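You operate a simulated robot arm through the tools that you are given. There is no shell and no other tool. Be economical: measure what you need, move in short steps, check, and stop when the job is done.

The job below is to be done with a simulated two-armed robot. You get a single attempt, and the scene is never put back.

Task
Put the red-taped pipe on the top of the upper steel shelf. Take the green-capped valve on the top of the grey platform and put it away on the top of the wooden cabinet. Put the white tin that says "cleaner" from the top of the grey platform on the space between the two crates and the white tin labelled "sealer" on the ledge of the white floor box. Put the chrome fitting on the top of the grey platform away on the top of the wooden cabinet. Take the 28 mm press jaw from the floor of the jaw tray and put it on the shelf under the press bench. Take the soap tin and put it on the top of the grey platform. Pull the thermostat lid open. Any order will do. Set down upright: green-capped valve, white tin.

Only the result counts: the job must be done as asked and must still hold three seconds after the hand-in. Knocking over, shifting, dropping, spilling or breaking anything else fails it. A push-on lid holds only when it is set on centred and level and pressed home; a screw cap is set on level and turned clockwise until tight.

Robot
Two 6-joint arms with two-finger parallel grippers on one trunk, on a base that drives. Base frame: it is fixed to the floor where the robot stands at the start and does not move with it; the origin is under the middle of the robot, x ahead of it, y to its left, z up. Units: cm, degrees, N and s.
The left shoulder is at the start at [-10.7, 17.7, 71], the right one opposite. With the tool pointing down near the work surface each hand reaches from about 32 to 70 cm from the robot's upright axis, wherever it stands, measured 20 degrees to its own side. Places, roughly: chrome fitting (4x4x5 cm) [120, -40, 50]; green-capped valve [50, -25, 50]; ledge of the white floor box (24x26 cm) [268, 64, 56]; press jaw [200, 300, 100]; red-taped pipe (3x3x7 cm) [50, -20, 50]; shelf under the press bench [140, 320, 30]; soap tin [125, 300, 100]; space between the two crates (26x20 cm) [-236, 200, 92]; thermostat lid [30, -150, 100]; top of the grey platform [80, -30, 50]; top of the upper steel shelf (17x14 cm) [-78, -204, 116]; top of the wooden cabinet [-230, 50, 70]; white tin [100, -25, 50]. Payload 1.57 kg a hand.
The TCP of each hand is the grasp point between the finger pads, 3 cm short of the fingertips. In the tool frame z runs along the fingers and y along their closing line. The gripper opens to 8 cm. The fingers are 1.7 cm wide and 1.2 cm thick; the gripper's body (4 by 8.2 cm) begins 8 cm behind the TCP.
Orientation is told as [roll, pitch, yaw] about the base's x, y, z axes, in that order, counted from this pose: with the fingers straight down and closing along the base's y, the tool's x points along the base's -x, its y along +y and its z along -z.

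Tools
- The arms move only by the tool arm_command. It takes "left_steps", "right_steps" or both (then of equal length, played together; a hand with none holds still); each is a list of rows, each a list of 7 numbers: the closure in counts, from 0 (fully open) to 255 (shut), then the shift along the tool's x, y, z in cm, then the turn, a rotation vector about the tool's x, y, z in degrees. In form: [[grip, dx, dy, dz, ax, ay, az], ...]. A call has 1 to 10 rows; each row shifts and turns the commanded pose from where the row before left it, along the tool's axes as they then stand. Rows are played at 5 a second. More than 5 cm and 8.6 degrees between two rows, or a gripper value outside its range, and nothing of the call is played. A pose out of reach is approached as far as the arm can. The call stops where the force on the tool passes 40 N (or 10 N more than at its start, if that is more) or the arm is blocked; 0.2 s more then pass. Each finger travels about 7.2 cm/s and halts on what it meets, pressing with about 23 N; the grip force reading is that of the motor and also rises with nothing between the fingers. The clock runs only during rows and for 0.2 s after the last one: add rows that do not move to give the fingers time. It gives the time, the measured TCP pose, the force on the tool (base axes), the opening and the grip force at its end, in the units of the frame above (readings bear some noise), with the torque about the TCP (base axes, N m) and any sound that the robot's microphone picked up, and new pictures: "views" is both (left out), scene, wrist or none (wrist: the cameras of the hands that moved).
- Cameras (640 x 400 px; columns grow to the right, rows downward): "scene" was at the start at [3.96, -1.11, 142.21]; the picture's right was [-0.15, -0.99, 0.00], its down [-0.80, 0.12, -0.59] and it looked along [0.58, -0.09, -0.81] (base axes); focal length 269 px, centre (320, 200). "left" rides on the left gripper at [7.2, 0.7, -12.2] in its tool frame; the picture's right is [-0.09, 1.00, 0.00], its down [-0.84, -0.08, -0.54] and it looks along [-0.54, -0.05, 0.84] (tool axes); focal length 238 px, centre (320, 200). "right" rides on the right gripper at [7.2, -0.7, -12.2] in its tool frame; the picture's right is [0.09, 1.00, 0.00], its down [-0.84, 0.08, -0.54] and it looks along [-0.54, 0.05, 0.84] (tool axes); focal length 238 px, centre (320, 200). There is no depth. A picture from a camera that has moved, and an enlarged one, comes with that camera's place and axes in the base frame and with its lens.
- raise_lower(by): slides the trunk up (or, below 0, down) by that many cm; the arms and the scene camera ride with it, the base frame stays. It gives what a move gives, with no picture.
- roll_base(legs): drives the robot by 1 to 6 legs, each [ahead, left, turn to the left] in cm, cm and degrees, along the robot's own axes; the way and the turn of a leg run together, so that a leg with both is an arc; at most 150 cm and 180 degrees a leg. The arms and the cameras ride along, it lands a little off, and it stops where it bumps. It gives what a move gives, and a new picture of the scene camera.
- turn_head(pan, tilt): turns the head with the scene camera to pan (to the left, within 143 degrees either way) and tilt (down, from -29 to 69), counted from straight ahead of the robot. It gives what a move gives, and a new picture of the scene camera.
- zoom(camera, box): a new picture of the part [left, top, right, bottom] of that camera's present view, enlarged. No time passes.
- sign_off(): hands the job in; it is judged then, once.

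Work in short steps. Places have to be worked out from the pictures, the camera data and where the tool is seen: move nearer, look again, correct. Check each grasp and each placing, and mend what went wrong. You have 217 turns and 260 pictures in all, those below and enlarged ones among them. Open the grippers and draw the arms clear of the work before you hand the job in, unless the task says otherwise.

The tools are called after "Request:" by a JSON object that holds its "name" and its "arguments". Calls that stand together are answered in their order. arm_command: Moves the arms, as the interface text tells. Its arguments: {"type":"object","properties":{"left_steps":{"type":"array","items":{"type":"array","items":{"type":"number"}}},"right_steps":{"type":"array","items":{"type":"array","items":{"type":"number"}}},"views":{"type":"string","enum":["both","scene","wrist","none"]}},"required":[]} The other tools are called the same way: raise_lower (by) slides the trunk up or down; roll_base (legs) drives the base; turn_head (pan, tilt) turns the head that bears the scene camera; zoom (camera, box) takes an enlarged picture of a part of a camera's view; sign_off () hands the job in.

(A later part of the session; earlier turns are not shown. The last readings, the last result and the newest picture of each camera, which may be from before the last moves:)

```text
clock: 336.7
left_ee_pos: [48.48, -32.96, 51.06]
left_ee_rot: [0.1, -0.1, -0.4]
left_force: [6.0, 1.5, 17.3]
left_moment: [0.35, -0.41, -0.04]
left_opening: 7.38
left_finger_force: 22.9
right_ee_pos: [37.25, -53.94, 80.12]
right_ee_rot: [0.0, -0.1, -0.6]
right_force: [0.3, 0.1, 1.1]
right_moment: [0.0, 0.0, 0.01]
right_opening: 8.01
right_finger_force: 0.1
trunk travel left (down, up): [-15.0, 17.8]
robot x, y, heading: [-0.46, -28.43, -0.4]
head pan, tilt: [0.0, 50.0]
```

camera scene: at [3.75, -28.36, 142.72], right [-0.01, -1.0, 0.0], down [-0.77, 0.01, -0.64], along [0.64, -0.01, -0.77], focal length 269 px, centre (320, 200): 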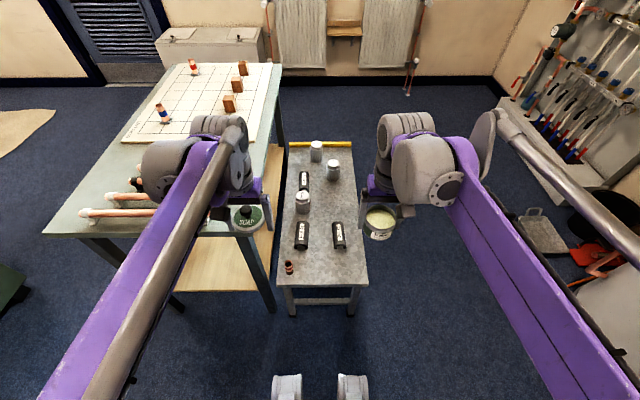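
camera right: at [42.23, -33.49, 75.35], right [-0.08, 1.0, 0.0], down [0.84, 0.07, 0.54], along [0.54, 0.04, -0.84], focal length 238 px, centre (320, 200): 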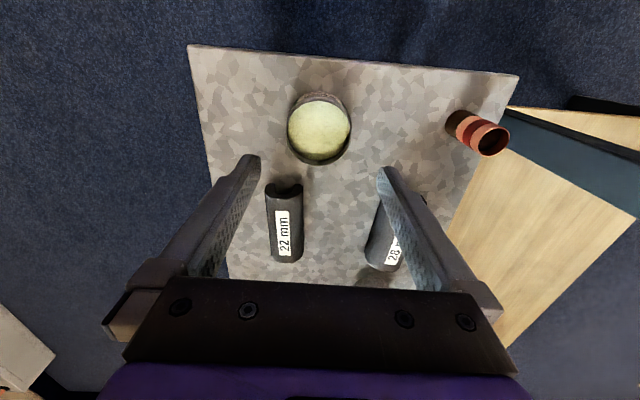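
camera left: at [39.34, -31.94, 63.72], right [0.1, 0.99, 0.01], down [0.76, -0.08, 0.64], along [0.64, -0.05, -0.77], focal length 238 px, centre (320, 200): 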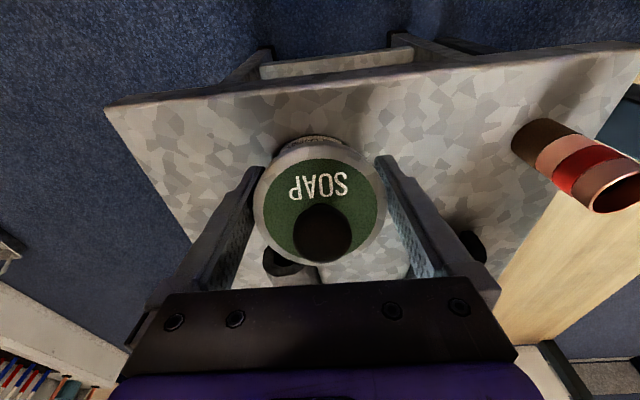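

Seat contact. I release, lift clear and inspect.

Request:
{"name": "arm_command", "arguments": {"left_steps": [[255, 0, 0, -0.1, 0, 0, 0], [0, 0, 0, 0, 0, 0, 0], [0, 0, 0, 0, 0, 0, 0], [0, 0, 0, -3, 0, 0, 0], [0, 0, 0, -4.5, 0, 0, 0], [0, 0, 0, -4.5, 0, 0, 0], [0, 0, 0, 0, 0, 0, 0]], "views": "wrist"}}

Request:
{"name": "zoom", "arguments": {"camera": "left", "box": [240, 60, 400, 220]}}

```text
clock: 338.3
left_ee_pos: [48.28, -32.78, 62.95]
left_ee_rot: [0.1, 0.0, -0.4]
left_force: [0.1, -0.6, -0.2]
left_moment: [0.0, -0.05, 0.01]
left_opening: 7.96
left_finger_force: 0.0
right_ee_pos: [37.21, -54.04, 80.02]
right_ee_rot: [0.0, 0.0, -0.6]
right_force: [-0.3, -0.7, 0.3]
right_moment: [0.0, 0.0, 0.0]
right_opening: 7.99
right_finger_force: 0.0
trunk travel left (down, up): [-15.0, 17.8]
robot x, y, heading: [-0.39, -28.33, -0.4]
head pan, tilt: [0.0, 50.0]
camera left: at [41.09, -32.03, 75.04], right [0.1, 0.99, 0.0], down [0.84, -0.08, 0.54], along [0.54, -0.05, -0.84], focal length 238 px, centre (320, 200)
```

left: 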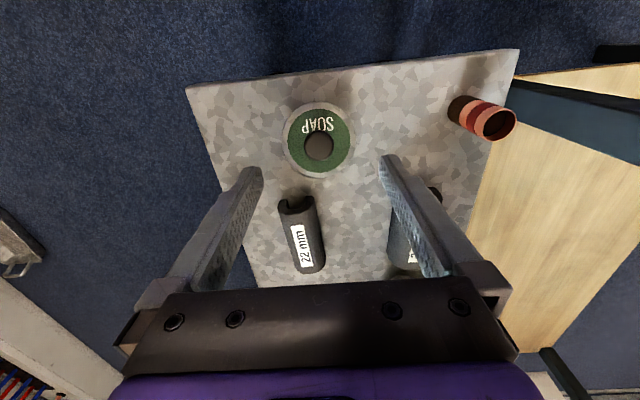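

```text
2.50 times, centred on (320, 140) of left
camera zoom: at [41.09, -32.03, 75.04], right [0.1, 0.99, 0.0], down [0.84, -0.08, 0.54], along [0.54, -0.05, -0.84], focal length 596 px, centre (320, 350)
```

zoom: 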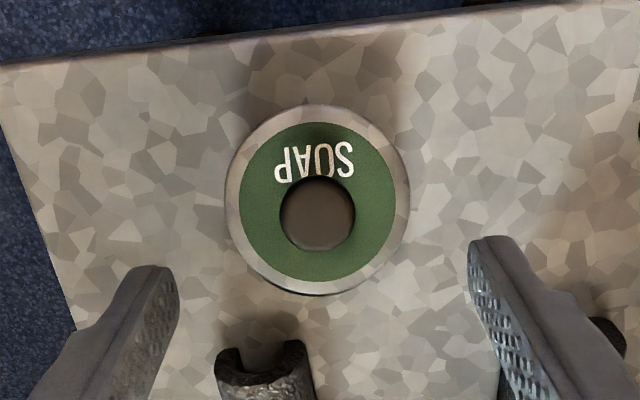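

The lid lies centred but not snapped (near side slightly low). I close the fingers and press down on the knob.

Request:
{"name": "arm_command", "arguments": {"left_steps": [[255, -1.2, -0.1, 0, 0, 0, 0], [255, 0, 0, 0, 0, 0, 0], [255, 0, 0, 0, 0, 0, 0], [255, 0, 0, 0, 0, 0, 0], [255, 0, 0, 2.5, 0, 0, 0], [255, 0, 0, 1.8, 0, 0, 0], [255, 0, 0, 0, 0, 0, 0]], "views": "wrist"}}

```text
clock: 339.9
left_ee_pos: [49.64, -33.03, 58.99]
left_ee_rot: [0.1, -0.2, -0.4]
left_force: [-3.8, 1.6, 26.5]
left_moment: [0.04, 0.23, 0.0]
left_opening: 0.0
left_finger_force: 21.2
right_ee_pos: [37.05, -54.0, 80.16]
right_ee_rot: [0.0, -0.1, -0.7]
right_force: [0.6, -0.3, 1.1]
right_moment: [-0.04, -0.01, 0.03]
right_opening: 8.0
right_finger_force: 0.1
trunk travel left (down, up): [-15.0, 17.8]
robot x, y, heading: [-0.6, -28.36, -0.5]
head pan, tilt: [0.0, 50.0]
stopped in row 7 (left hand): the force on the tool passed its limit at 44 N (the readings are from after the stop); the commanded pose is now the measured one
camera left: at [42.54, -32.27, 71.12], right [0.1, 0.99, 0.0], down [0.84, -0.09, 0.54], along [0.54, -0.05, -0.84], focal length 238 px, centre (320, 200)
```

left: 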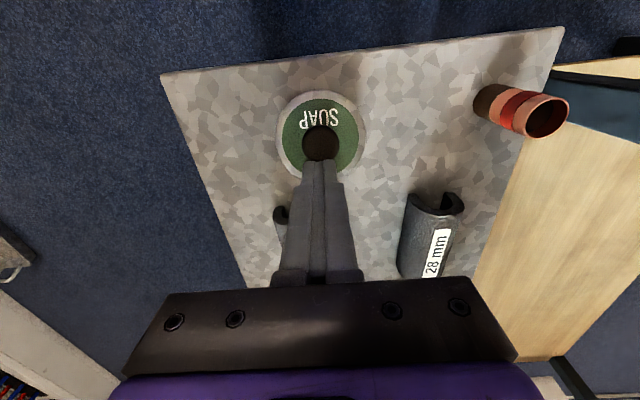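

No snap: the far side is still high. I press directly on the far rim of the lid instead (x≈51.7).

Request:
{"name": "arm_command", "arguments": {"left_steps": [[255, 0, 0, -2, 0, 0, 0], [255, -2.1, 0, 0, 0, 0, 0], [255, 0, 0, 3, 0, 0, 0], [255, 0, 0, 1, 0, 0, 0], [255, 0, 0, 0.5, 0, 0, 0], [255, 0, 0, 0.5, 0, 0, 0], [255, 0, 0, 0.4, 0, 0, 0], [255, 0, 0, 0, 0, 0, 0]], "views": "wrist"}}

```text
clock: 341.2
left_ee_pos: [51.91, -33.01, 56.72]
left_ee_rot: [0.2, -0.1, -0.4]
left_force: [-4.5, 1.3, 26.2]
left_moment: [0.07, 0.27, 0.02]
left_opening: 0.02
left_finger_force: 21.5
right_ee_pos: [37.13, -53.97, 80.22]
right_ee_rot: [-0.1, -0.2, -0.6]
right_force: [-0.7, 0.3, 0.5]
right_moment: [0.02, 0.0, 0.0]
right_opening: 8.01
right_finger_force: 0.1
trunk travel left (down, up): [-15.0, 17.8]
robot x, y, heading: [-0.62, -28.11, -0.4]
head pan, tilt: [0.0, 50.0]
stopped in row 6 (left hand): the force on the tool passed its limit at 48 N (the readings are from after the stop); the commanded pose is now the measured one
camera left: at [44.74, -32.18, 68.82], right [0.1, 0.99, 0.0], down [0.83, -0.09, 0.54], along [0.54, -0.05, -0.84], focal length 238 px, centre (320, 200)
```

left: 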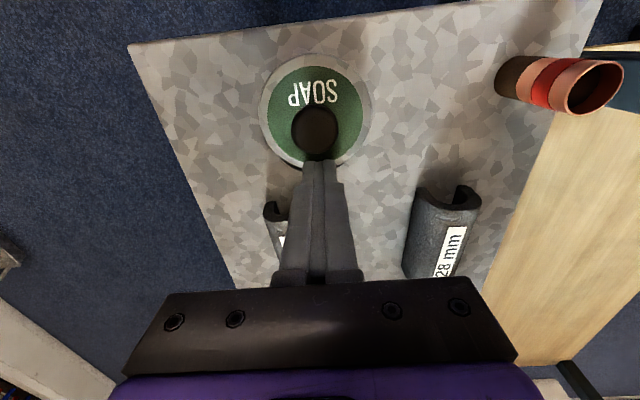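

The far rim is 1.5 cm high: in the hand the lid was actually tilted ~10° (near side low). I regrip it, then will pitch the tool +10° so that the lid is level before refitting.

Request:
{"name": "arm_command", "arguments": {"left_steps": [[255, 0, 0, -4, 0, 0, 0], [255, 0, 0, -3, 0, 0, 0], [0, 2.9, 0.1, 0, 0, 0, 0], [0, 0, 0, 0, 0, 0, 0], [0, 0, 0, 0, 0, 0, 0], [0, 0, 0, 4.5, 0, 0, 0], [0, 0, 0, 4.5, 0, 0, 0], [0, 0, 0, 2.2, 0, 0, 0], [0, 0, 0, 0, 0, 0, 0]], "views": "wrist"}}

```text
clock: 343.2
left_ee_pos: [49.36, -32.77, 52.32]
left_ee_rot: [0.1, -0.1, -0.6]
left_force: [0.3, 0.5, -0.4]
left_moment: [0.03, 0.01, 0.0]
left_opening: 8.0
left_finger_force: 0.1
right_ee_pos: [37.18, -54.0, 80.11]
right_ee_rot: [0.0, 0.0, -0.6]
right_force: [0.2, -0.5, -0.1]
right_moment: [-0.02, 0.01, -0.02]
right_opening: 7.99
right_finger_force: 0.1
trunk travel left (down, up): [-15.0, 17.8]
robot x, y, heading: [-0.59, -27.95, -0.5]
head pan, tilt: [0.0, 50.0]
camera left: at [42.11, -32.03, 64.38], right [0.1, 0.99, 0.0], down [0.83, -0.09, 0.54], along [0.54, -0.05, -0.84], focal length 238 px, centre (320, 200)
```

left: 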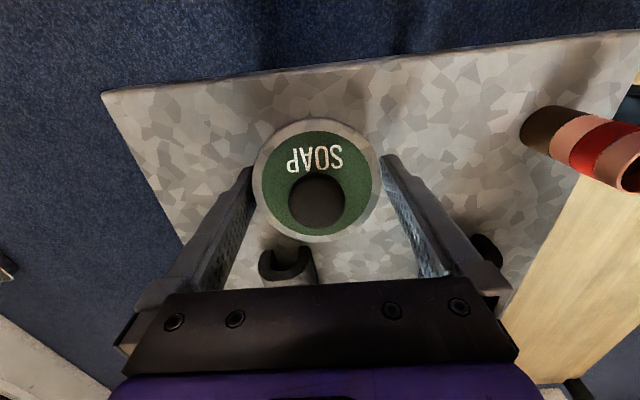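

I center on the lid (0.8 cm back) and grip, lift 2 cm, and pitch +9°.

Request:
{"name": "arm_command", "arguments": {"left_steps": [[0, 0.8, 0, 0, 0, 0, 0], [0, 0, 0, 0, 0, 0, 0], [120, 0, 0, 0, 0, 0, 0], [255, 0, 0, 0, 0, 0, 0], [255, 0, 0, 0, 0, 0, 0], [255, 0, 0, -2, 0, 0, 0], [255, 0, 0, -4, 0, 0, 0], [255, 0, 0, -4, 0, 0, 0], [255, 0, 0, 0, 0, 8.5, 0], [255, 0, 0, 0, 0, 0, 0]], "views": "none"}}

Request:
{"name": "zoom", "arguments": {"camera": "left", "box": [240, 60, 400, 260]}}

```text
clock: 345.4
left_ee_pos: [48.18, -32.93, 62.18]
left_ee_rot: [0.1, 8.5, -0.6]
left_force: [0.7, 0.4, -0.8]
left_moment: [-0.03, 0.02, 0.04]
left_opening: 7.44
left_finger_force: 22.8
right_ee_pos: [37.08, -54.11, 80.12]
right_ee_rot: [0.0, 0.0, -0.7]
right_force: [0.3, 0.0, -0.2]
right_moment: [0.02, -0.04, 0.03]
right_opening: 8.0
right_finger_force: 0.0
trunk travel left (down, up): [-15.0, 17.8]
robot x, y, heading: [-0.68, -28.47, -0.5]
head pan, tilt: [0.0, 50.0]
```

```text
2.00 times, centred on (320, 160) of left
camera zoom: at [42.97, -32.14, 75.32], right [0.1, 0.99, -0.01], down [0.91, -0.09, 0.41], along [0.41, -0.05, -0.91], focal length 477 px, centre (320, 280)
```

zoom: 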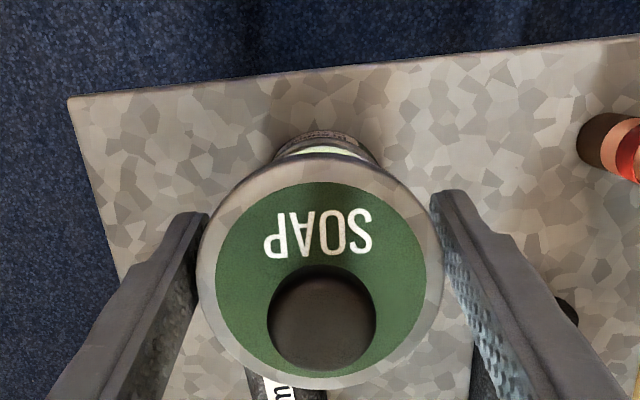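

The lid is now level. Moving to TCP ≈[48.65,·] and lowering (with the pitched tool axes accounted for).

Request:
{"name": "arm_command", "arguments": {"left_steps": [[255, -0.7, 0, 3.1, 0, 0, 0], [255, -0.6, 0, 3.1, 0, 0, 0], [255, -0.55, 0, 3.1, 0, 0, 0], [255, 0, 0, 0, 0, 0, 0], [255, 0, 0, 0, 0, 0, 0]], "views": "none"}}

Request:
{"name": "arm_command", "arguments": {"left_steps": [[255, -0.04, 0, 0.25, 0, 0, 0], [255, 0, 0, 0, 0, 0, 0]], "views": "none"}}

Request:
{"name": "arm_command", "arguments": {"left_steps": [[255, -0.04, 0, 0.25, 0, 0, 0], [255, 0, 0, 0, 0, 0, 0]], "views": "none"}}

```text
clock: 346.6
left_ee_pos: [48.56, -33.11, 52.97]
left_ee_rot: [0.1, 8.4, -0.5]
left_force: [-0.2, 1.1, -0.7]
left_moment: [0.0, 0.01, 0.01]
left_opening: 7.46
left_finger_force: 22.6
right_ee_pos: [37.24, -54.04, 80.19]
right_ee_rot: [0.0, 0.0, -0.6]
right_force: [-0.9, 0.5, 0.8]
right_moment: [0.0, -0.01, 0.04]
right_opening: 8.02
right_finger_force: 0.1
trunk travel left (down, up): [-15.0, 17.8]
robot x, y, heading: [-0.56, -28.28, -0.5]
head pan, tilt: [0.0, 50.0]
```

```text
clock: 347.2
left_ee_pos: [48.56, -32.88, 52.7]
left_ee_rot: [0.1, 8.4, -0.6]
left_force: [-0.1, -0.5, 0.7]
left_moment: [0.0, -0.02, -0.03]
left_opening: 7.41
left_finger_force: 22.8
right_ee_pos: [37.25, -53.95, 80.08]
right_ee_rot: [-0.1, 0.0, -0.6]
right_force: [0.4, 0.1, 0.5]
right_moment: [0.0, 0.0, -0.02]
right_opening: 7.98
right_finger_force: 0.1
trunk travel left (down, up): [-15.0, 17.8]
robot x, y, heading: [-0.87, -28.37, -0.5]
head pan, tilt: [0.0, 50.0]
```

```text
clock: 347.8
left_ee_pos: [48.63, -32.86, 52.59]
left_ee_rot: [0.1, 8.3, -0.4]
left_force: [0.1, -1.2, 13.9]
left_moment: [0.39, -0.43, -0.1]
left_opening: 7.43
left_finger_force: 22.9
right_ee_pos: [37.16, -53.99, 80.23]
right_ee_rot: [-0.1, -0.1, -0.7]
right_force: [0.3, 0.0, -0.1]
right_moment: [0.01, 0.01, -0.01]
right_opening: 8.04
right_finger_force: 0.1
trunk travel left (down, up): [-15.0, 17.8]
robot x, y, heading: [-0.57, -28.26, -0.5]
head pan, tilt: [0.0, 50.0]
```

Contact at the far/left rim; I shift 0.25 cm toward it (+x,+y) and retry.

Request:
{"name": "arm_command", "arguments": {"left_steps": [[255, -0.19, 0.25, -0.43, 0, 0, 0], [255, 0, 0, 0, 0, 0, 0], [255, -0.06, 0, 0.4, 0, 0, 0], [255, -0.03, 0, 0.2, 0, 0, 0], [255, 0, 0, 0, 0, 0, 0]], "views": "none"}}

```text
clock: 349.0
left_ee_pos: [48.99, -32.65, 52.19]
left_ee_rot: [0.0, 8.3, -0.6]
left_force: [-1.8, -1.4, 22.9]
left_moment: [-0.52, -0.42, -0.11]
left_opening: 7.41
left_finger_force: 23.4
right_ee_pos: [37.01, -54.01, 80.19]
right_ee_rot: [0.1, 0.0, -0.7]
right_force: [0.2, 0.0, -0.1]
right_moment: [0.0, 0.01, 0.0]
right_opening: 7.99
right_finger_force: 0.0
trunk travel left (down, up): [-15.0, 17.8]
robot x, y, heading: [-0.91, -27.84, -0.4]
head pan, tilt: [0.0, 50.0]
```

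Lower now; contact switched to the -y side. Shift −0.12 in y and +0.15 in x.

Request:
{"name": "arm_command", "arguments": {"left_steps": [[255, -0.09, -0.12, -0.43, 0, 0, 0], [255, 0, 0, 0, 0, 0, 0], [255, -0.06, 0, 0.43, 0, 0, 0], [255, -0.03, 0, 0.15, 0, 0, 0], [255, 0, 0, 0, 0, 0, 0]], "views": "none"}}

```text
clock: 350.2
left_ee_pos: [49.19, -32.61, 51.93]
left_ee_rot: [0.0, 8.4, -0.5]
left_force: [-0.3, -1.1, -1.2]
left_moment: [-0.01, -0.01, -0.01]
left_opening: 7.42
left_finger_force: 23.0
right_ee_pos: [37.18, -54.06, 80.13]
right_ee_rot: [0.0, 0.0, -0.7]
right_force: [-0.1, -0.1, -0.4]
right_moment: [0.0, 0.0, 0.0]
right_opening: 7.99
right_finger_force: 0.0
trunk travel left (down, up): [-15.0, 17.8]
robot x, y, heading: [-0.88, -28.53, -0.6]
head pan, tilt: [0.0, 50.0]
```

It slid over without force. Pressing down.

Request:
{"name": "arm_command", "arguments": {"left_steps": [[255, -0.03, 0, 0.2, 0, 0, 0], [255, -0.03, 0, 0.2, 0, 0, 0], [255, 0, 0, 0, 0, 0, 0]], "views": "none"}}

```text
clock: 351.0
left_ee_pos: [49.19, -32.64, 51.66]
left_ee_rot: [0.1, 8.3, -0.6]
left_force: [4.1, -2.4, 22.7]
left_moment: [0.27, 0.35, -0.05]
left_opening: 7.4
left_finger_force: 22.9
right_ee_pos: [37.22, -54.1, 80.19]
right_ee_rot: [-0.1, -0.1, -0.7]
right_force: [0.3, -0.4, 0.8]
right_moment: [-0.05, -0.02, -0.02]
right_opening: 7.98
right_finger_force: 0.1
trunk travel left (down, up): [-15.0, 17.8]
robot x, y, heading: [-0.46, -28.47, -0.6]
head pan, tilt: [0.0, 50.0]
```

Near-central resistance now: press harder.

Request:
{"name": "arm_command", "arguments": {"left_steps": [[255, -0.03, 0, 0.2, 0, 0, 0], [255, -0.03, 0, 0.2, 0, 0, 0], [255, 0, 0, 0, 0, 0, 0]], "views": "wrist"}}

```text
clock: 351.8
left_ee_pos: [49.2, -32.74, 51.1]
left_ee_rot: [0.0, 8.2, -0.5]
left_force: [8.8, -8.1, 29.0]
left_moment: [-0.08, -0.01, 0.01]
left_opening: 7.37
left_finger_force: 23.0
right_ee_pos: [37.05, -54.09, 80.24]
right_ee_rot: [0.0, -0.1, -0.7]
right_force: [0.5, 0.8, -0.3]
right_moment: [0.03, -0.02, 0.04]
right_opening: 7.99
right_finger_force: 0.0
trunk travel left (down, up): [-15.0, 17.8]
robot x, y, heading: [-0.66, -28.33, -0.7]
head pan, tilt: [0.0, 50.0]
heard: snap
camera left: at [43.81, -31.98, 64.19], right [0.1, 0.99, -0.01], down [0.91, -0.09, 0.42], along [0.41, -0.05, -0.91], focal length 238 px, centre (320, 200)
```

left: 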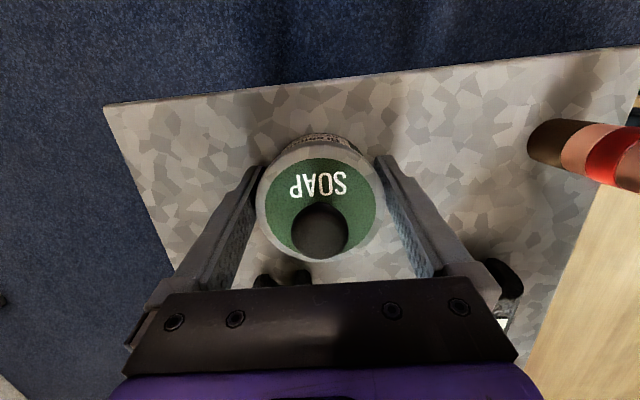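

Snap, with balanced moments: the lid is home. I relax slightly, release and check.

Request:
{"name": "arm_command", "arguments": {"left_steps": [[255, 0.02, 0, -0.12, 0, 0, 0], [200, 0, 0, 0, 0, 0, 0], [0, 0, 0, 0, 0, 0, 0], [0, 0, 0, 0, 0, 0, 0], [0, 0.4, 0, -3, 0, 0, 0], [0, 0.5, 0, -4, 0, 0, 0], [0, 0, 0, -4, 0, -8.4, 0], [0, 0, 0, 0, 0, 0, 0]], "views": "none"}}

Request:
{"name": "zoom", "arguments": {"camera": "left", "box": [240, 60, 400, 220]}}

```text
clock: 353.6
left_ee_pos: [49.98, -32.78, 62.28]
left_ee_rot: [0.1, -0.1, -0.6]
left_force: [-0.1, -0.9, 0.3]
left_moment: [-0.03, 0.0, 0.04]
left_opening: 7.99
left_finger_force: 0.0
right_ee_pos: [37.29, -53.98, 79.98]
right_ee_rot: [0.0, -0.1, -0.7]
right_force: [0.6, 0.1, -0.4]
right_moment: [0.01, 0.0, -0.03]
right_opening: 7.99
right_finger_force: 0.0
trunk travel left (down, up): [-15.0, 17.8]
robot x, y, heading: [-0.63, -28.07, -0.4]
head pan, tilt: [0.0, 50.0]
```

```text
2.50 times, centred on (320, 140) of left
camera zoom: at [42.82, -32.06, 74.48], right [0.1, 0.99, 0.0], down [0.84, -0.09, 0.54], along [0.54, -0.05, -0.84], focal length 596 px, centre (320, 350)
```

zoom: 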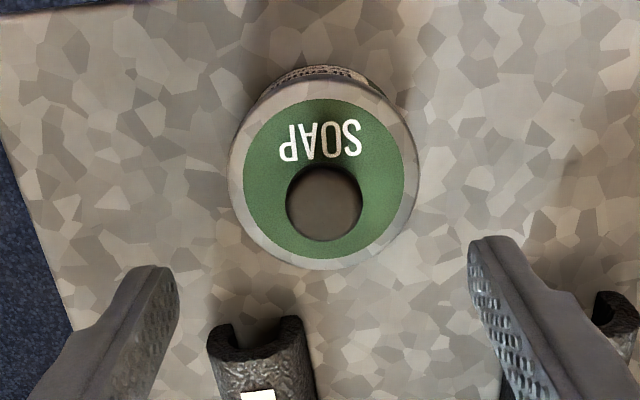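

The soap tin sits closed and level on the platform. Next: raise the left hand, and drive round to the platform's side to fetch the "sealer" and "cleaner" tins.

Request:
{"name": "arm_command", "arguments": {"left_steps": [[0, 0, 0, -4.5, 0, 0, 0], [0, 0, 0, -4.5, 0, 0, 0], [0, 0, 0, -4.5, 0, 0, 0], [0, 3, 3, -2, 0, 0, 0], [0, 3, 3, -2, 0, 0, 0], [0, 3, 3, -2, 0, 0, 0], [0, 3, 3, 0, 0, 0, 0]], "views": "none"}}

Request:
{"name": "roll_base", "arguments": {"legs": [[-4, 0, 0], [0, 0, 90], [-62, 0, 0], [0, -106, 0]]}}

Request:
{"name": "zoom", "arguments": {"camera": "scene", "box": [100, 170, 420, 300]}}

```text
clock: 355.2
left_ee_pos: [37.78, -20.99, 81.95]
left_ee_rot: [0.0, 0.0, -0.5]
left_force: [0.1, -0.3, 0.1]
left_moment: [-0.01, -0.03, 0.02]
left_opening: 8.01
left_finger_force: 0.0
right_ee_pos: [36.98, -53.99, 80.25]
right_ee_rot: [0.0, -0.1, -0.7]
right_force: [-0.3, 0.3, 0.3]
right_moment: [-0.01, 0.0, -0.01]
right_opening: 7.97
right_finger_force: 0.1
trunk travel left (down, up): [-15.0, 17.8]
robot x, y, heading: [-0.61, -28.61, -0.4]
head pan, tilt: [0.0, 50.0]
```

```text
clock: 372.2
left_ee_pos: [93.24, -54.3, 81.92]
left_ee_rot: [0.1, 0.0, 88.4]
left_force: [1.5, 0.1, -0.1]
left_moment: [0.02, 0.0, -0.02]
left_opening: 7.98
left_finger_force: 0.1
right_ee_pos: [126.23, -55.95, 80.23]
right_ee_rot: [0.0, 0.1, 88.2]
right_force: [0.2, 0.0, 0.1]
right_moment: [-0.01, 0.01, 0.0]
right_opening: 8.0
right_finger_force: 0.1
trunk travel left (down, up): [-15.0, 17.8]
robot x, y, heading: [99.42, -93.33, 88.5]
head pan, tilt: [0.0, 50.0]
camera scene: at [99.84, -88.82, 142.72], right [1.0, -0.03, 0.0], down [-0.02, -0.77, -0.64], along [0.02, 0.64, -0.77], focal length 269 px, centre (320, 200)
```

scene: 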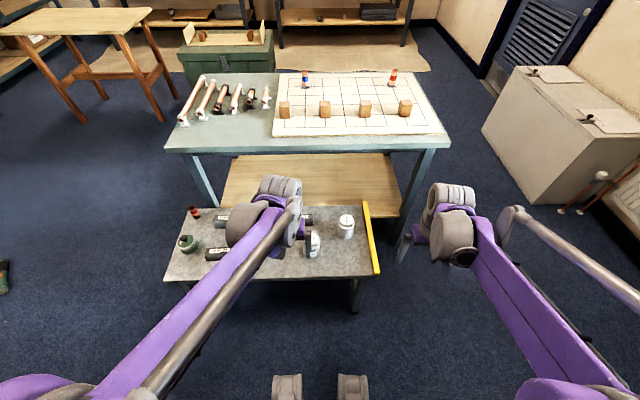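

```text
2.00 times, centred on (260, 235) of scene
camera zoom: at [99.84, -88.82, 142.72], right [1.0, -0.03, 0.0], down [-0.02, -0.77, -0.64], along [0.02, 0.64, -0.77], focal length 538 px, centre (440, 130)
```

zoom: 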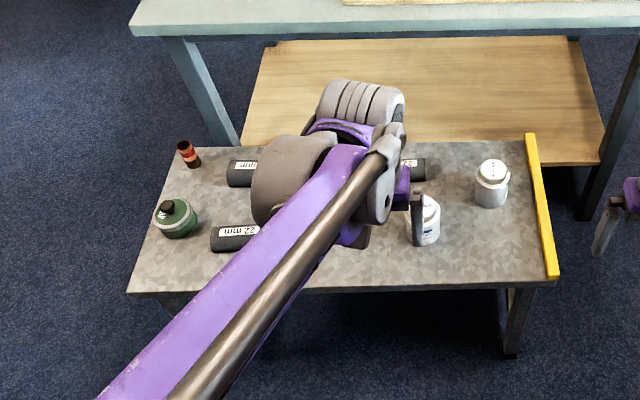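

Cleaner tin at ≈[98.5,-37], the other near the level at ≈[111,-32]; the third reads PASTE. I close in 7 cm and bring the left hand over the cleaner for a look.

Request:
{"name": "roll_base", "arguments": {"legs": [[7, -2, 1.5]]}}

Request:
{"name": "arm_command", "arguments": {"left_steps": [[0, -2, -2, 4, 0, 0, 0], [0, -2, -1, 4, 0, 0, 0], [0, -2, 0, 4, 0, 0, 0], [0, -2, 0, 4, 0, 0, 0], [0, 0, 0, 0, 0, 0, 0]], "views": "wrist"}}

```text
clock: 373.2
left_ee_pos: [94.29, -47.63, 81.75]
left_ee_rot: [0.1, 0.0, 89.8]
left_force: [-0.4, 0.9, -0.7]
left_moment: [-0.02, 0.0, 0.02]
left_opening: 7.97
left_finger_force: 0.1
right_ee_pos: [127.2, -48.32, 80.13]
right_ee_rot: [0.0, 0.0, 89.6]
right_force: [0.8, -0.7, -0.2]
right_moment: [-0.03, 0.03, 0.0]
right_opening: 8.01
right_finger_force: 0.0
trunk travel left (down, up): [-15.0, 17.8]
robot x, y, heading: [101.74, -86.25, 89.9]
head pan, tilt: [0.0, 50.0]
camera scene: at [101.79, -81.91, 142.71], right [1.0, 0.0, 0.0], down [0.0, -0.77, -0.64], along [0.0, 0.64, -0.77], focal length 269 px, centre (320, 200)
```

scene: 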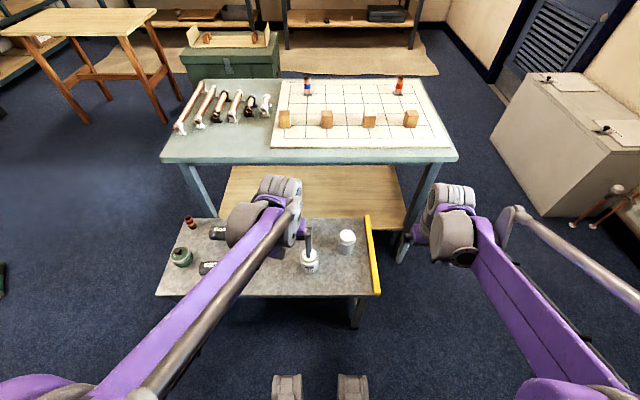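

```text
clock: 374.4
left_ee_pos: [97.27, -39.56, 65.76]
left_ee_rot: [0.1, -0.1, 89.9]
left_force: [0.5, -0.2, -0.7]
left_moment: [0.01, -0.03, 0.01]
left_opening: 7.97
left_finger_force: 0.1
right_ee_pos: [127.23, -48.35, 80.18]
right_ee_rot: [0.1, -0.1, 89.8]
right_force: [-0.2, -0.3, 0.0]
right_moment: [0.01, 0.03, -0.01]
right_opening: 8.02
right_finger_force: 0.1
trunk travel left (down, up): [-15.0, 17.8]
robot x, y, heading: [101.88, -86.45, 89.6]
head pan, tilt: [0.0, 50.0]
camera left: at [96.73, -46.73, 77.9], right [-1.0, 0.09, 0.0], down [0.08, 0.84, 0.54], along [0.05, 0.54, -0.84], focal length 238 px, centre (320, 200)
```

left: 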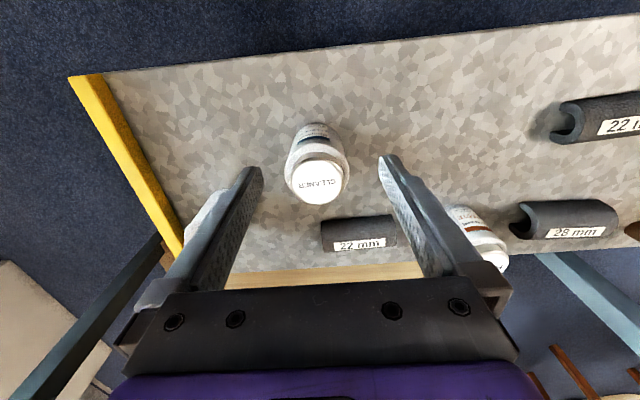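

Cleaner centre ≈[97.9,-36]; I align and lower to z 59 to check.

Request:
{"name": "arm_command", "arguments": {"left_steps": [[0, -3.6, -0.6, 0, 0, 0, 0], [0, 0, 0, 3.5, 0, 0, 0], [0, 0, 0, 3.5, 0, 0, 0], [0, 0, 0, 0, 0, 0, 0]], "views": "wrist"}}

```text
clock: 375.4
left_ee_pos: [97.83, -36.02, 58.61]
left_ee_rot: [0.1, -0.1, 89.9]
left_force: [0.2, 0.4, -0.6]
left_moment: [-0.02, 0.05, 0.03]
left_opening: 7.98
left_finger_force: 0.1
right_ee_pos: [127.35, -48.37, 80.15]
right_ee_rot: [0.0, -0.1, 89.6]
right_force: [0.1, -0.4, 0.2]
right_moment: [-0.05, -0.01, -0.02]
right_opening: 8.01
right_finger_force: 0.1
trunk travel left (down, up): [-15.0, 17.8]
robot x, y, heading: [102.08, -86.16, 89.9]
head pan, tilt: [0.0, 50.0]
camera left: at [97.21, -43.24, 70.76], right [-1.0, 0.09, 0.0], down [0.08, 0.84, 0.54], along [0.05, 0.54, -0.84], focal length 238 px, centre (320, 200)
```

left: 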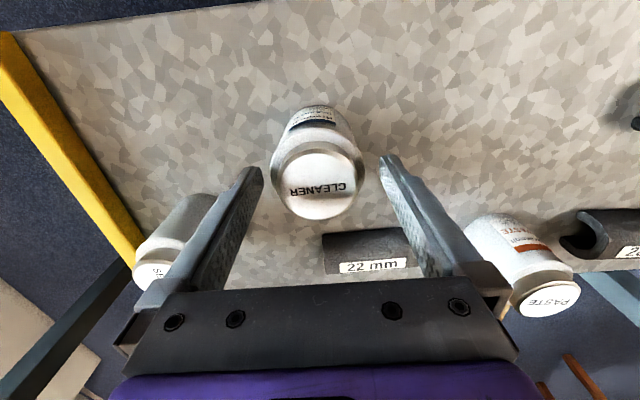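

Well centred. Lower to z 52.5, close and lift.

Request:
{"name": "arm_command", "arguments": {"left_steps": [[0, 0, -0.1, 3, 0, 0, 0], [0, 0, 0, 3.1, 0, 0, 0], [0, 0, 0, 0, 0, 0, 0], [120, 0, 0, 0, 0, 0, 0], [255, 0, 0, 0, 0, 0, 0], [255, 0, 0, 0, 0, 0, 0], [255, 0, 0, -3, 0, 0, 0], [255, 0, 0, -4, 0, 0, 0], [255, 0, 0, 0, 0, 0, 0]], "views": "wrist"}}

```text
clock: 377.4
left_ee_pos: [97.89, -35.9, 59.47]
left_ee_rot: [0.1, 0.0, 89.9]
left_force: [-0.7, 0.0, -3.3]
left_moment: [-0.01, 0.02, 0.0]
left_opening: 6.57
left_finger_force: 23.0
right_ee_pos: [127.21, -48.43, 80.13]
right_ee_rot: [0.0, 0.0, 89.7]
right_force: [0.2, -0.4, -0.6]
right_moment: [0.01, -0.01, 0.0]
right_opening: 7.99
right_finger_force: 0.0
trunk travel left (down, up): [-15.0, 17.8]
robot x, y, heading: [101.48, -86.21, 90.0]
head pan, tilt: [0.0, 50.0]
camera left: at [97.18, -43.04, 71.56], right [-1.0, 0.09, 0.0], down [0.08, 0.84, 0.54], along [0.05, 0.54, -0.84], focal length 238 px, centre (320, 200)
```

left: 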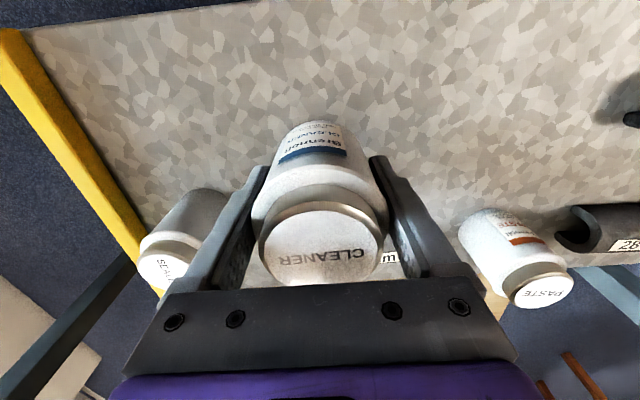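

Cleaner held (bottom 4.5 cm below TCP); the tin by the level reads "SEAL…". I retract the left hand and bring the right one over the sealer at ≈[112,-29.5].

Request:
{"name": "arm_command", "arguments": {"left_steps": [[255, 0, 0, -4.5, 0, 0, 0], [255, 0, 0, -4.5, 0, 0, 0], [255, 0, 0, -4.5, 0, 0, 0], [255, 2, 0, -4, 0, 0, 0], [255, 3, 3, -2, 0, 0, 0], [255, 3, 3, 0, 0, 0, 0], [255, 3, 2, 0, 0, 0, 0], [255, 0, 0, 0, 0, 0, 0]], "right_steps": [[0, 0, 0, 0, 0, 0, 0], [0, 0, 0, 0, 0, 0, 0], [0, 0, 0, 0, 0, 0, 0], [0, -3, 3, 0, 0, 0, 0], [0, -3, 3, 0, 0, 0, 0], [0, -3.3, 3, 2, 0, 0, 0], [0, -3, 3, 2, 0, 0, 0], [0, -2, 0, 4, 0, 0, 0]], "views": "none"}}

Request:
{"name": "arm_command", "arguments": {"right_steps": [[0, -3, 2, 3, 0, 0, 0], [0, -2, 1, 3, 0, 0, 0], [0, 0, 0, 0, 0, 0, 0]], "views": "wrist"}}

```text
clock: 379.2
left_ee_pos: [89.84, -46.85, 79.03]
left_ee_rot: [0.1, 0.0, 89.9]
left_force: [-0.8, -0.1, -3.1]
left_moment: [-0.09, 0.01, -0.01]
left_opening: 6.56
left_finger_force: 22.5
right_ee_pos: [115.3, -33.81, 71.73]
right_ee_rot: [0.0, -0.1, 89.7]
right_force: [0.0, 1.3, -0.1]
right_moment: [-0.02, 0.01, 0.0]
right_opening: 7.99
right_finger_force: 0.0
trunk travel left (down, up): [-15.0, 17.8]
robot x, y, heading: [101.7, -86.35, 89.7]
head pan, tilt: [0.0, 50.0]
```

```text
clock: 380.0
left_ee_pos: [89.83, -46.96, 79.04]
left_ee_rot: [0.1, -0.1, 89.9]
left_force: [0.0, 0.8, -3.2]
left_moment: [0.0, -0.01, 0.0]
left_opening: 6.56
left_finger_force: 23.2
right_ee_pos: [112.31, -28.89, 65.82]
right_ee_rot: [0.0, 0.1, 89.8]
right_force: [-0.4, -0.4, 0.1]
right_moment: [0.0, 0.02, 0.0]
right_opening: 7.98
right_finger_force: 0.1
trunk travel left (down, up): [-15.0, 17.8]
robot x, y, heading: [101.44, -86.17, 90.1]
head pan, tilt: [0.0, 50.0]
camera right: at [113.0, -36.06, 77.94], right [-1.0, -0.09, 0.0], down [-0.07, 0.84, 0.54], along [-0.05, 0.54, -0.84], focal length 238 px, centre (320, 200)
```

right: 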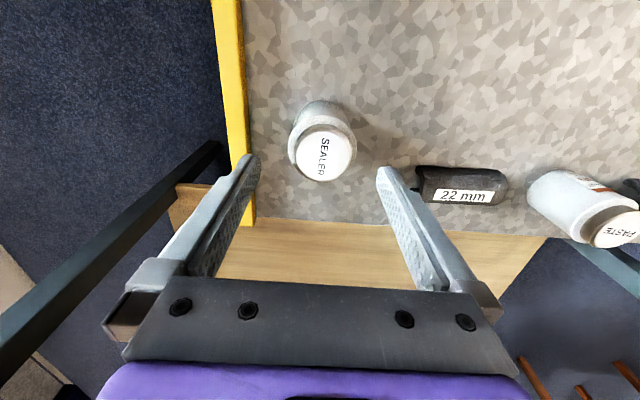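

Sealer at ≈[111.8,-28.3]. I align, lower to z 52.5, close and lift.

Request:
{"name": "arm_command", "arguments": {"right_steps": [[0, -0.6, 0.5, 3, 0, 0, 0], [0, 0, 0, 4, 0, 0, 0], [0, 0, 0, 3.5, 0, 0, 0], [0, 0, 0, 2.8, 0, 0, 0], [0, 0, 0, 0, 0, 0, 0], [120, 0, 0, 0, 0, 0, 0], [255, 0, 0, 0, 0, 0, 0], [255, 0, 0, 0, 0, 0, 0], [255, 0, 0, -3, 0, 0, 0], [255, 0, 0, 0, 0, 0, 0]], "views": "wrist"}}

```text
clock: 382.2
left_ee_pos: [89.92, -46.96, 79.08]
left_ee_rot: [0.1, 0.1, 89.9]
left_force: [0.3, -0.5, -3.9]
left_moment: [-0.01, -0.02, -0.02]
left_opening: 6.58
left_finger_force: 23.3
right_ee_pos: [112.18, -28.27, 55.72]
right_ee_rot: [-0.1, 0.0, 89.7]
right_force: [-0.2, -0.2, -4.6]
right_moment: [-0.03, 0.02, -0.02]
right_opening: 6.54
right_finger_force: 22.1
trunk travel left (down, up): [-15.0, 17.8]
robot x, y, heading: [101.96, -86.44, 89.9]
head pan, tilt: [0.0, 50.0]
camera right: at [112.73, -35.48, 67.95], right [-1.0, -0.09, 0.0], down [-0.07, 0.84, 0.54], along [-0.05, 0.54, -0.84], focal length 238 px, centre (320, 200)
```

right: 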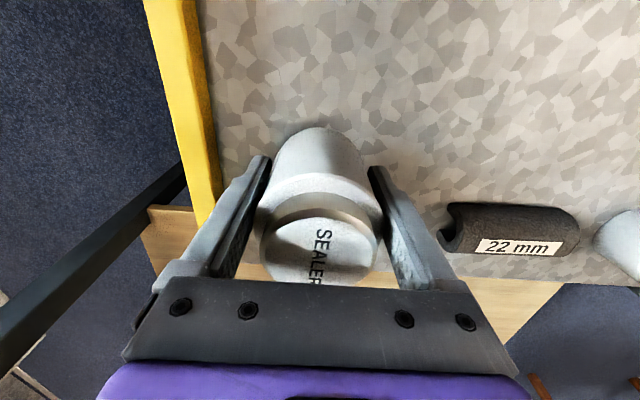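

Sealer held. I retract the right hand and drive toward the white floor box.

Request:
{"name": "arm_command", "arguments": {"right_steps": [[255, 0, 0, -4.5, 0, 0, 0], [255, 0, 0, -4.5, 0, 0, 0], [255, 0, 0, -4.5, 0, 0, 0], [255, 0, 0, -4.5, 0, 0, 0], [255, 3, -2, -3, 0, 0, 0], [255, 3, -2, -3, 0, 0, 0], [255, 4, -2, 0, 0, 0, 0], [255, 4, -2, 0, 0, 0, 0], [255, 4, 0, 0, 0, 0, 0], [255, 0, 0, 0, 0, 0, 0]], "views": "none"}}

Request:
{"name": "roll_base", "arguments": {"legs": [[0, -93, 0], [80, 0, 0], [80, 0, 0], [0, 0, -90]]}}

Request:
{"name": "turn_head", "arguments": {"pan": -5, "tilt": 42}}

```text
clock: 384.4
left_ee_pos: [89.89, -46.97, 79.03]
left_ee_rot: [0.1, -0.1, 89.8]
left_force: [-0.2, -0.1, -2.9]
left_moment: [-0.04, 0.0, 0.02]
left_opening: 6.55
left_finger_force: 22.9
right_ee_pos: [119.81, -46.36, 79.89]
right_ee_rot: [0.0, 0.0, 89.6]
right_force: [0.6, -0.1, -4.0]
right_moment: [-0.07, 0.0, 0.02]
right_opening: 6.57
right_finger_force: 22.8
trunk travel left (down, up): [-15.0, 17.8]
robot x, y, heading: [101.69, -86.62, 89.9]
head pan, tilt: [0.0, 50.0]
```

```text
clock: 404.2
left_ee_pos: [232.54, 84.88, 79.25]
left_ee_rot: [0.2, 0.0, 1.3]
left_force: [0.9, -0.7, -3.9]
left_moment: [0.02, 0.03, 0.0]
left_opening: 6.58
left_finger_force: 22.9
right_ee_pos: [233.72, 55.02, 79.87]
right_ee_rot: [0.0, 0.0, 1.2]
right_force: [-0.1, 0.1, -2.5]
right_moment: [-0.01, 0.06, -0.01]
right_opening: 6.55
right_finger_force: 23.0
trunk travel left (down, up): [-15.0, 17.8]
robot x, y, heading: [193.58, 72.28, 1.3]
head pan, tilt: [0.0, 50.0]
camera scene: at [197.82, 71.99, 142.72], right [0.02, -1.0, 0.0], down [-0.77, -0.02, -0.64], along [0.64, 0.01, -0.77], focal length 269 px, centre (320, 200)
```

scene: 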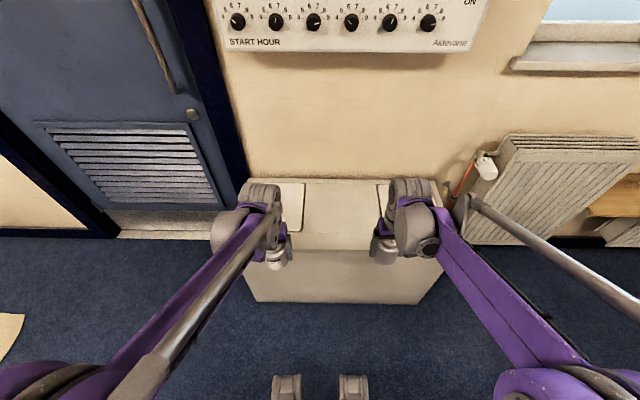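

```text
clock: 404.9
left_ee_pos: [232.56, 84.65, 79.15]
left_ee_rot: [0.1, 0.0, 1.2]
left_force: [-0.8, 0.6, -3.4]
left_moment: [0.01, 0.02, -0.05]
left_opening: 6.55
left_finger_force: 22.7
right_ee_pos: [233.71, 54.91, 79.98]
right_ee_rot: [0.0, 0.0, 1.2]
right_force: [-0.2, -0.1, -3.2]
right_moment: [-0.02, 0.03, 0.0]
right_opening: 6.54
right_finger_force: 23.3
trunk travel left (down, up): [-15.0, 17.8]
robot x, y, heading: [193.18, 71.94, 1.0]
head pan, tilt: [-5.0, 42.0]
camera scene: at [198.47, 71.27, 143.83], right [-0.07, -1.0, 0.0], down [-0.67, 0.04, -0.74], along [0.74, -0.05, -0.67], focal length 269 px, centre (320, 200)
```

scene: 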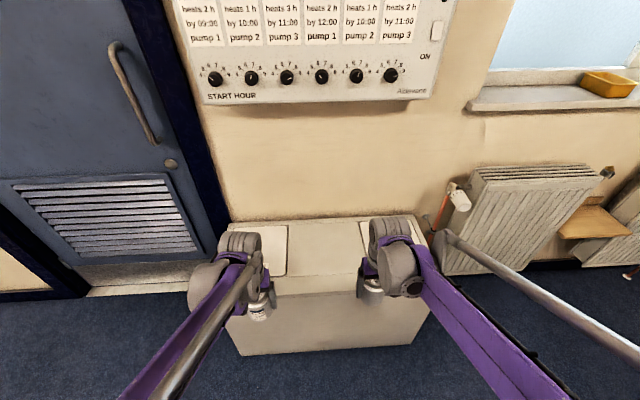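

The ledge is the middle strip between the two lids, ≈[266,64,56]. I move 18 cm closer and bring the right hand over it.

Request:
{"name": "roll_base", "arguments": {"legs": [[18, 0, -1]]}}

Request:
{"name": "arm_command", "arguments": {"right_steps": [[255, -3.5, 2.5, 0, 0, 0, 0], [255, -3.5, 2.5, 0, 0, 0, 0], [255, -3.5, 2.5, 0, 0, 0, 0], [255, -3.5, 1.5, 0, 0, 0, 0], [255, 0, 0, 4, 0, 0, 0], [255, 0, 0, 4, 0, 0, 0], [255, 0, 0, 4, 0, 0, 0], [255, 0, 0, 0, 0, 0, 0]], "views": "both"}}

```text
clock: 406.4
left_ee_pos: [250.48, 84.26, 79.09]
left_ee_rot: [0.2, 0.1, 0.3]
left_force: [0.5, 0.3, -3.4]
left_moment: [-0.01, 0.07, 0.04]
left_opening: 6.55
left_finger_force: 23.1
right_ee_pos: [251.23, 54.36, 79.79]
right_ee_rot: [0.0, 0.1, 0.0]
right_force: [0.2, 0.5, -3.1]
right_moment: [0.0, 0.02, 0.0]
right_opening: 6.57
right_finger_force: 23.0
trunk travel left (down, up): [-15.0, 17.8]
robot x, y, heading: [210.55, 71.94, 0.2]
head pan, tilt: [-5.0, 42.0]
camera scene: at [216.26, 71.39, 143.84], right [-0.08, -1.0, 0.0], down [-0.67, 0.06, -0.74], along [0.74, -0.06, -0.67], focal length 269 px, centre (320, 200)
```

scene: 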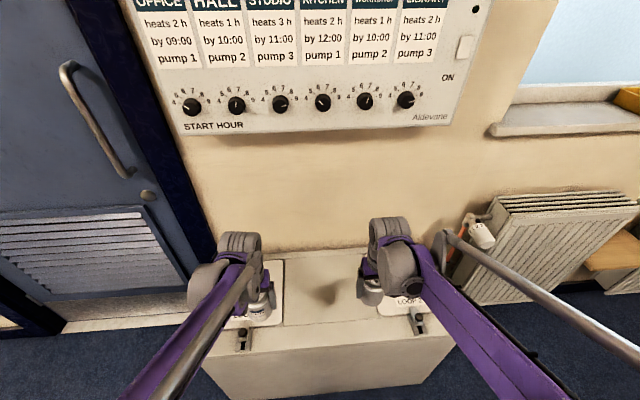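

```text
clock: 408.2
left_ee_pos: [250.49, 84.27, 79.16]
left_ee_rot: [0.1, 0.1, 0.1]
left_force: [-0.2, -0.7, -3.0]
left_moment: [0.01, 0.02, 0.02]
left_opening: 6.55
left_finger_force: 22.7
right_ee_pos: [265.25, 63.29, 67.76]
right_ee_rot: [-0.1, 0.1, 0.0]
right_force: [0.6, 0.1, -2.6]
right_moment: [0.03, 0.05, 0.01]
right_opening: 6.56
right_finger_force: 22.6
trunk travel left (down, up): [-15.0, 17.8]
robot x, y, heading: [211.08, 71.83, 0.1]
head pan, tilt: [-5.0, 42.0]
camera scene: at [216.15, 71.4, 143.84], right [-0.08, -1.0, 0.0], down [-0.67, 0.06, -0.74], along [0.74, -0.06, -0.67], focal length 269 px, centre (320, 200)
camera right: at [258.02, 62.63, 79.88], right [-0.09, 1.0, 0.0], down [0.84, 0.08, 0.54], along [0.54, 0.05, -0.84], focal length 238 px, centre (320, 200)
```

scene: 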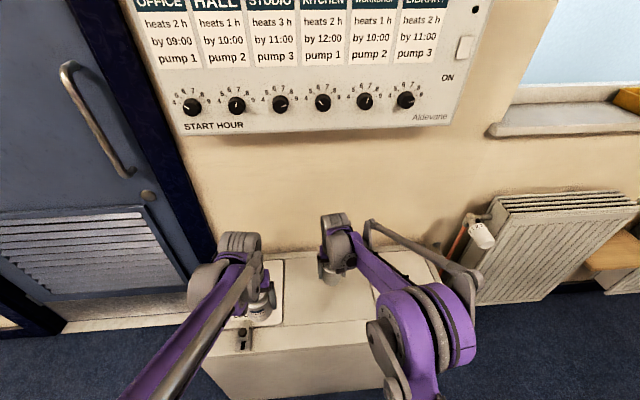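
right: 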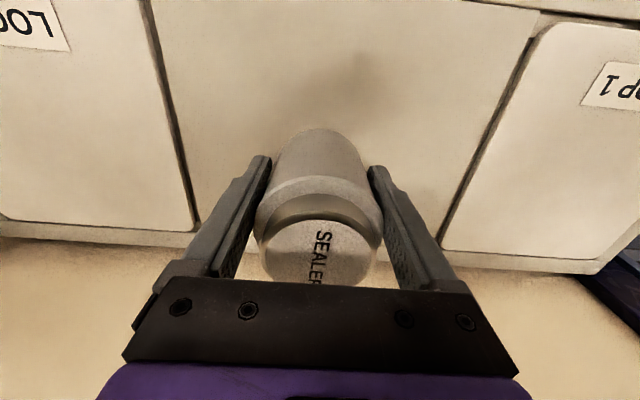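

Right over the ledge. Lowering.

Request:
{"name": "arm_command", "arguments": {"right_steps": [[255, 0, 0, 3, 0, 0, 0], [255, 0, 0, 2.5, 0, 0, 0], [255, 0, 0, 0.8, 0, 0, 0], [255, 0, 0, 0, 0, 0, 0]], "views": "none"}}

Request:
{"name": "arm_command", "arguments": {"right_steps": [[255, 0, 0, 0.3, 0, 0, 0], [255, 0, 0, 0.2, 0, 0, 0], [255, 0, 0, 0, 0, 0, 0]], "views": "none"}}

Request:
{"name": "arm_command", "arguments": {"right_steps": [[255, 0, 0, 0.2, 0, 0, 0], [255, 0, 0, 0, 0, 0, 0]], "views": "none"}}

```text
clock: 409.2
left_ee_pos: [250.59, 84.24, 79.11]
left_ee_rot: [0.1, 0.1, 0.2]
left_force: [-0.2, 1.0, -2.7]
left_moment: [0.04, 0.01, -0.02]
left_opening: 6.55
left_finger_force: 22.9
right_ee_pos: [265.28, 63.65, 61.6]
right_ee_rot: [0.0, 0.0, 0.0]
right_force: [0.7, 0.7, -3.3]
right_moment: [0.0, 0.06, -0.03]
right_opening: 6.58
right_finger_force: 22.8
trunk travel left (down, up): [-15.0, 17.8]
robot x, y, heading: [210.91, 71.94, 0.1]
head pan, tilt: [-5.0, 42.0]
```

```text
clock: 410.0
left_ee_pos: [250.41, 84.23, 79.25]
left_ee_rot: [0.1, 0.0, 0.2]
left_force: [-0.5, -0.6, -3.4]
left_moment: [-0.01, 0.02, -0.03]
left_opening: 6.55
left_finger_force: 22.9
right_ee_pos: [265.4, 63.5, 61.16]
right_ee_rot: [0.0, 0.0, 0.1]
right_force: [-0.7, 0.0, -3.5]
right_moment: [-0.02, 0.0, 0.02]
right_opening: 6.55
right_finger_force: 23.1
trunk travel left (down, up): [-15.0, 17.8]
robot x, y, heading: [211.07, 72.55, 0.2]
head pan, tilt: [-5.0, 42.0]
```

```text
clock: 410.6
left_ee_pos: [250.48, 84.32, 79.1]
left_ee_rot: [0.1, 0.0, 0.2]
left_force: [-0.7, -0.4, -3.3]
left_moment: [-0.01, 0.01, -0.01]
left_opening: 6.57
left_finger_force: 22.9
right_ee_pos: [265.35, 63.32, 60.97]
right_ee_rot: [0.0, 0.0, 0.0]
right_force: [0.7, -0.5, -3.1]
right_moment: [-0.01, 0.02, 0.02]
right_opening: 6.55
right_finger_force: 23.3
trunk travel left (down, up): [-15.0, 17.8]
robot x, y, heading: [211.11, 71.81, 0.2]
head pan, tilt: [-5.0, 42.0]
```

Request:
{"name": "arm_command", "arguments": {"right_steps": [[255, 0, 0, 0.25, 0, 0, 0], [255, 0, 0, 0, 0, 0, 0]], "views": "none"}}

Request:
{"name": "arm_command", "arguments": {"right_steps": [[255, 0, 0, 0.2, 0, 0, 0], [255, 0, 0, 0, 0, 0, 0]], "views": "none"}}

Request:
{"name": "arm_command", "arguments": {"right_steps": [[255, 0, 0, 0.2, 0, 0, 0], [255, 0, 0, 0, 0, 0, 0]], "views": "none"}}

```text
clock: 411.2
left_ee_pos: [250.49, 84.28, 79.22]
left_ee_rot: [0.2, -0.1, 0.1]
left_force: [-1.1, 0.8, -3.0]
left_moment: [0.0, 0.02, 0.0]
left_opening: 6.55
left_finger_force: 23.1
right_ee_pos: [265.26, 63.29, 60.77]
right_ee_rot: [0.0, -0.2, 0.0]
right_force: [8.6, -0.4, 23.1]
right_moment: [0.04, -0.1, 0.04]
right_opening: 6.57
right_finger_force: 22.9
trunk travel left (down, up): [-15.0, 17.8]
robot x, y, heading: [211.11, 72.1, 0.1]
head pan, tilt: [-5.0, 42.0]
```

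```text
clock: 411.8
left_ee_pos: [250.27, 84.3, 79.19]
left_ee_rot: [0.1, 0.0, 0.1]
left_force: [-0.3, 0.2, -2.9]
left_moment: [0.02, 0.0, -0.05]
left_opening: 6.52
left_finger_force: 22.9
right_ee_pos: [265.13, 63.39, 60.66]
right_ee_rot: [0.1, -0.1, 0.0]
right_force: [3.2, 0.0, 25.0]
right_moment: [-0.01, -0.2, 0.07]
right_opening: 6.55
right_finger_force: 22.8
trunk travel left (down, up): [-15.0, 17.8]
robot x, y, heading: [210.85, 72.3, 0.1]
head pan, tilt: [-5.0, 42.0]
```

```text
clock: 412.4
left_ee_pos: [250.29, 84.24, 79.16]
left_ee_rot: [0.1, -0.1, 0.1]
left_force: [-0.2, 0.0, -2.7]
left_moment: [0.0, 0.01, -0.04]
left_opening: 6.57
left_finger_force: 22.6
right_ee_pos: [265.11, 63.46, 60.46]
right_ee_rot: [0.0, -0.1, 0.0]
right_force: [-2.1, 1.9, 24.7]
right_moment: [0.03, -0.09, -0.03]
right_opening: 6.56
right_finger_force: 23.1
trunk travel left (down, up): [-15.0, 17.8]
robot x, y, heading: [211.17, 71.87, 0.5]
head pan, tilt: [-5.0, 42.0]
```

Contact made. Release and rise.

Request:
{"name": "arm_command", "arguments": {"right_steps": [[255, 0, 0, -0.3, 0, 0, 0], [60, 0, 0, 0, 0, 0, 0], [0, 0, 0, 0, 0, 0, 0], [0, 0, 0, -3, 0, 0, 0], [0, 0, 0, -4.5, 0, 0, 0], [0, 0, 0, -4.5, 0, 0, 0], [0, 0, 0, -4.5, 0, 0, 0], [0, 3, -2, -3, 0, 0, 0], [0, 4, -2, 0, 0, 0, 0], [0, 4, -2, 0, 0, 0, 0]], "views": "wrist"}}

```text
clock: 414.6
left_ee_pos: [250.35, 84.23, 79.1]
left_ee_rot: [0.1, -0.2, 0.2]
left_force: [-0.2, -1.0, -2.5]
left_moment: [-0.02, 0.01, 0.01]
left_opening: 6.58
left_finger_force: 23.5
right_ee_pos: [254.35, 57.4, 80.04]
right_ee_rot: [-0.1, -0.1, 0.0]
right_force: [-0.8, -0.3, 0.1]
right_moment: [-0.01, 0.0, 0.0]
right_opening: 8.0
right_finger_force: 0.1
trunk travel left (down, up): [-15.0, 17.8]
robot x, y, heading: [211.35, 72.34, -0.1]
head pan, tilt: [-5.0, 42.0]
camera right: at [246.99, 56.72, 92.16], right [-0.09, 1.0, 0.0], down [0.84, 0.08, 0.54], along [0.54, 0.05, -0.84], focal length 238 px, centre (320, 200)
```

right: 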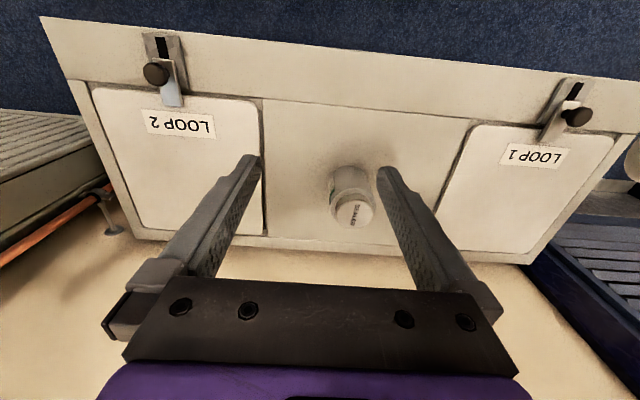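

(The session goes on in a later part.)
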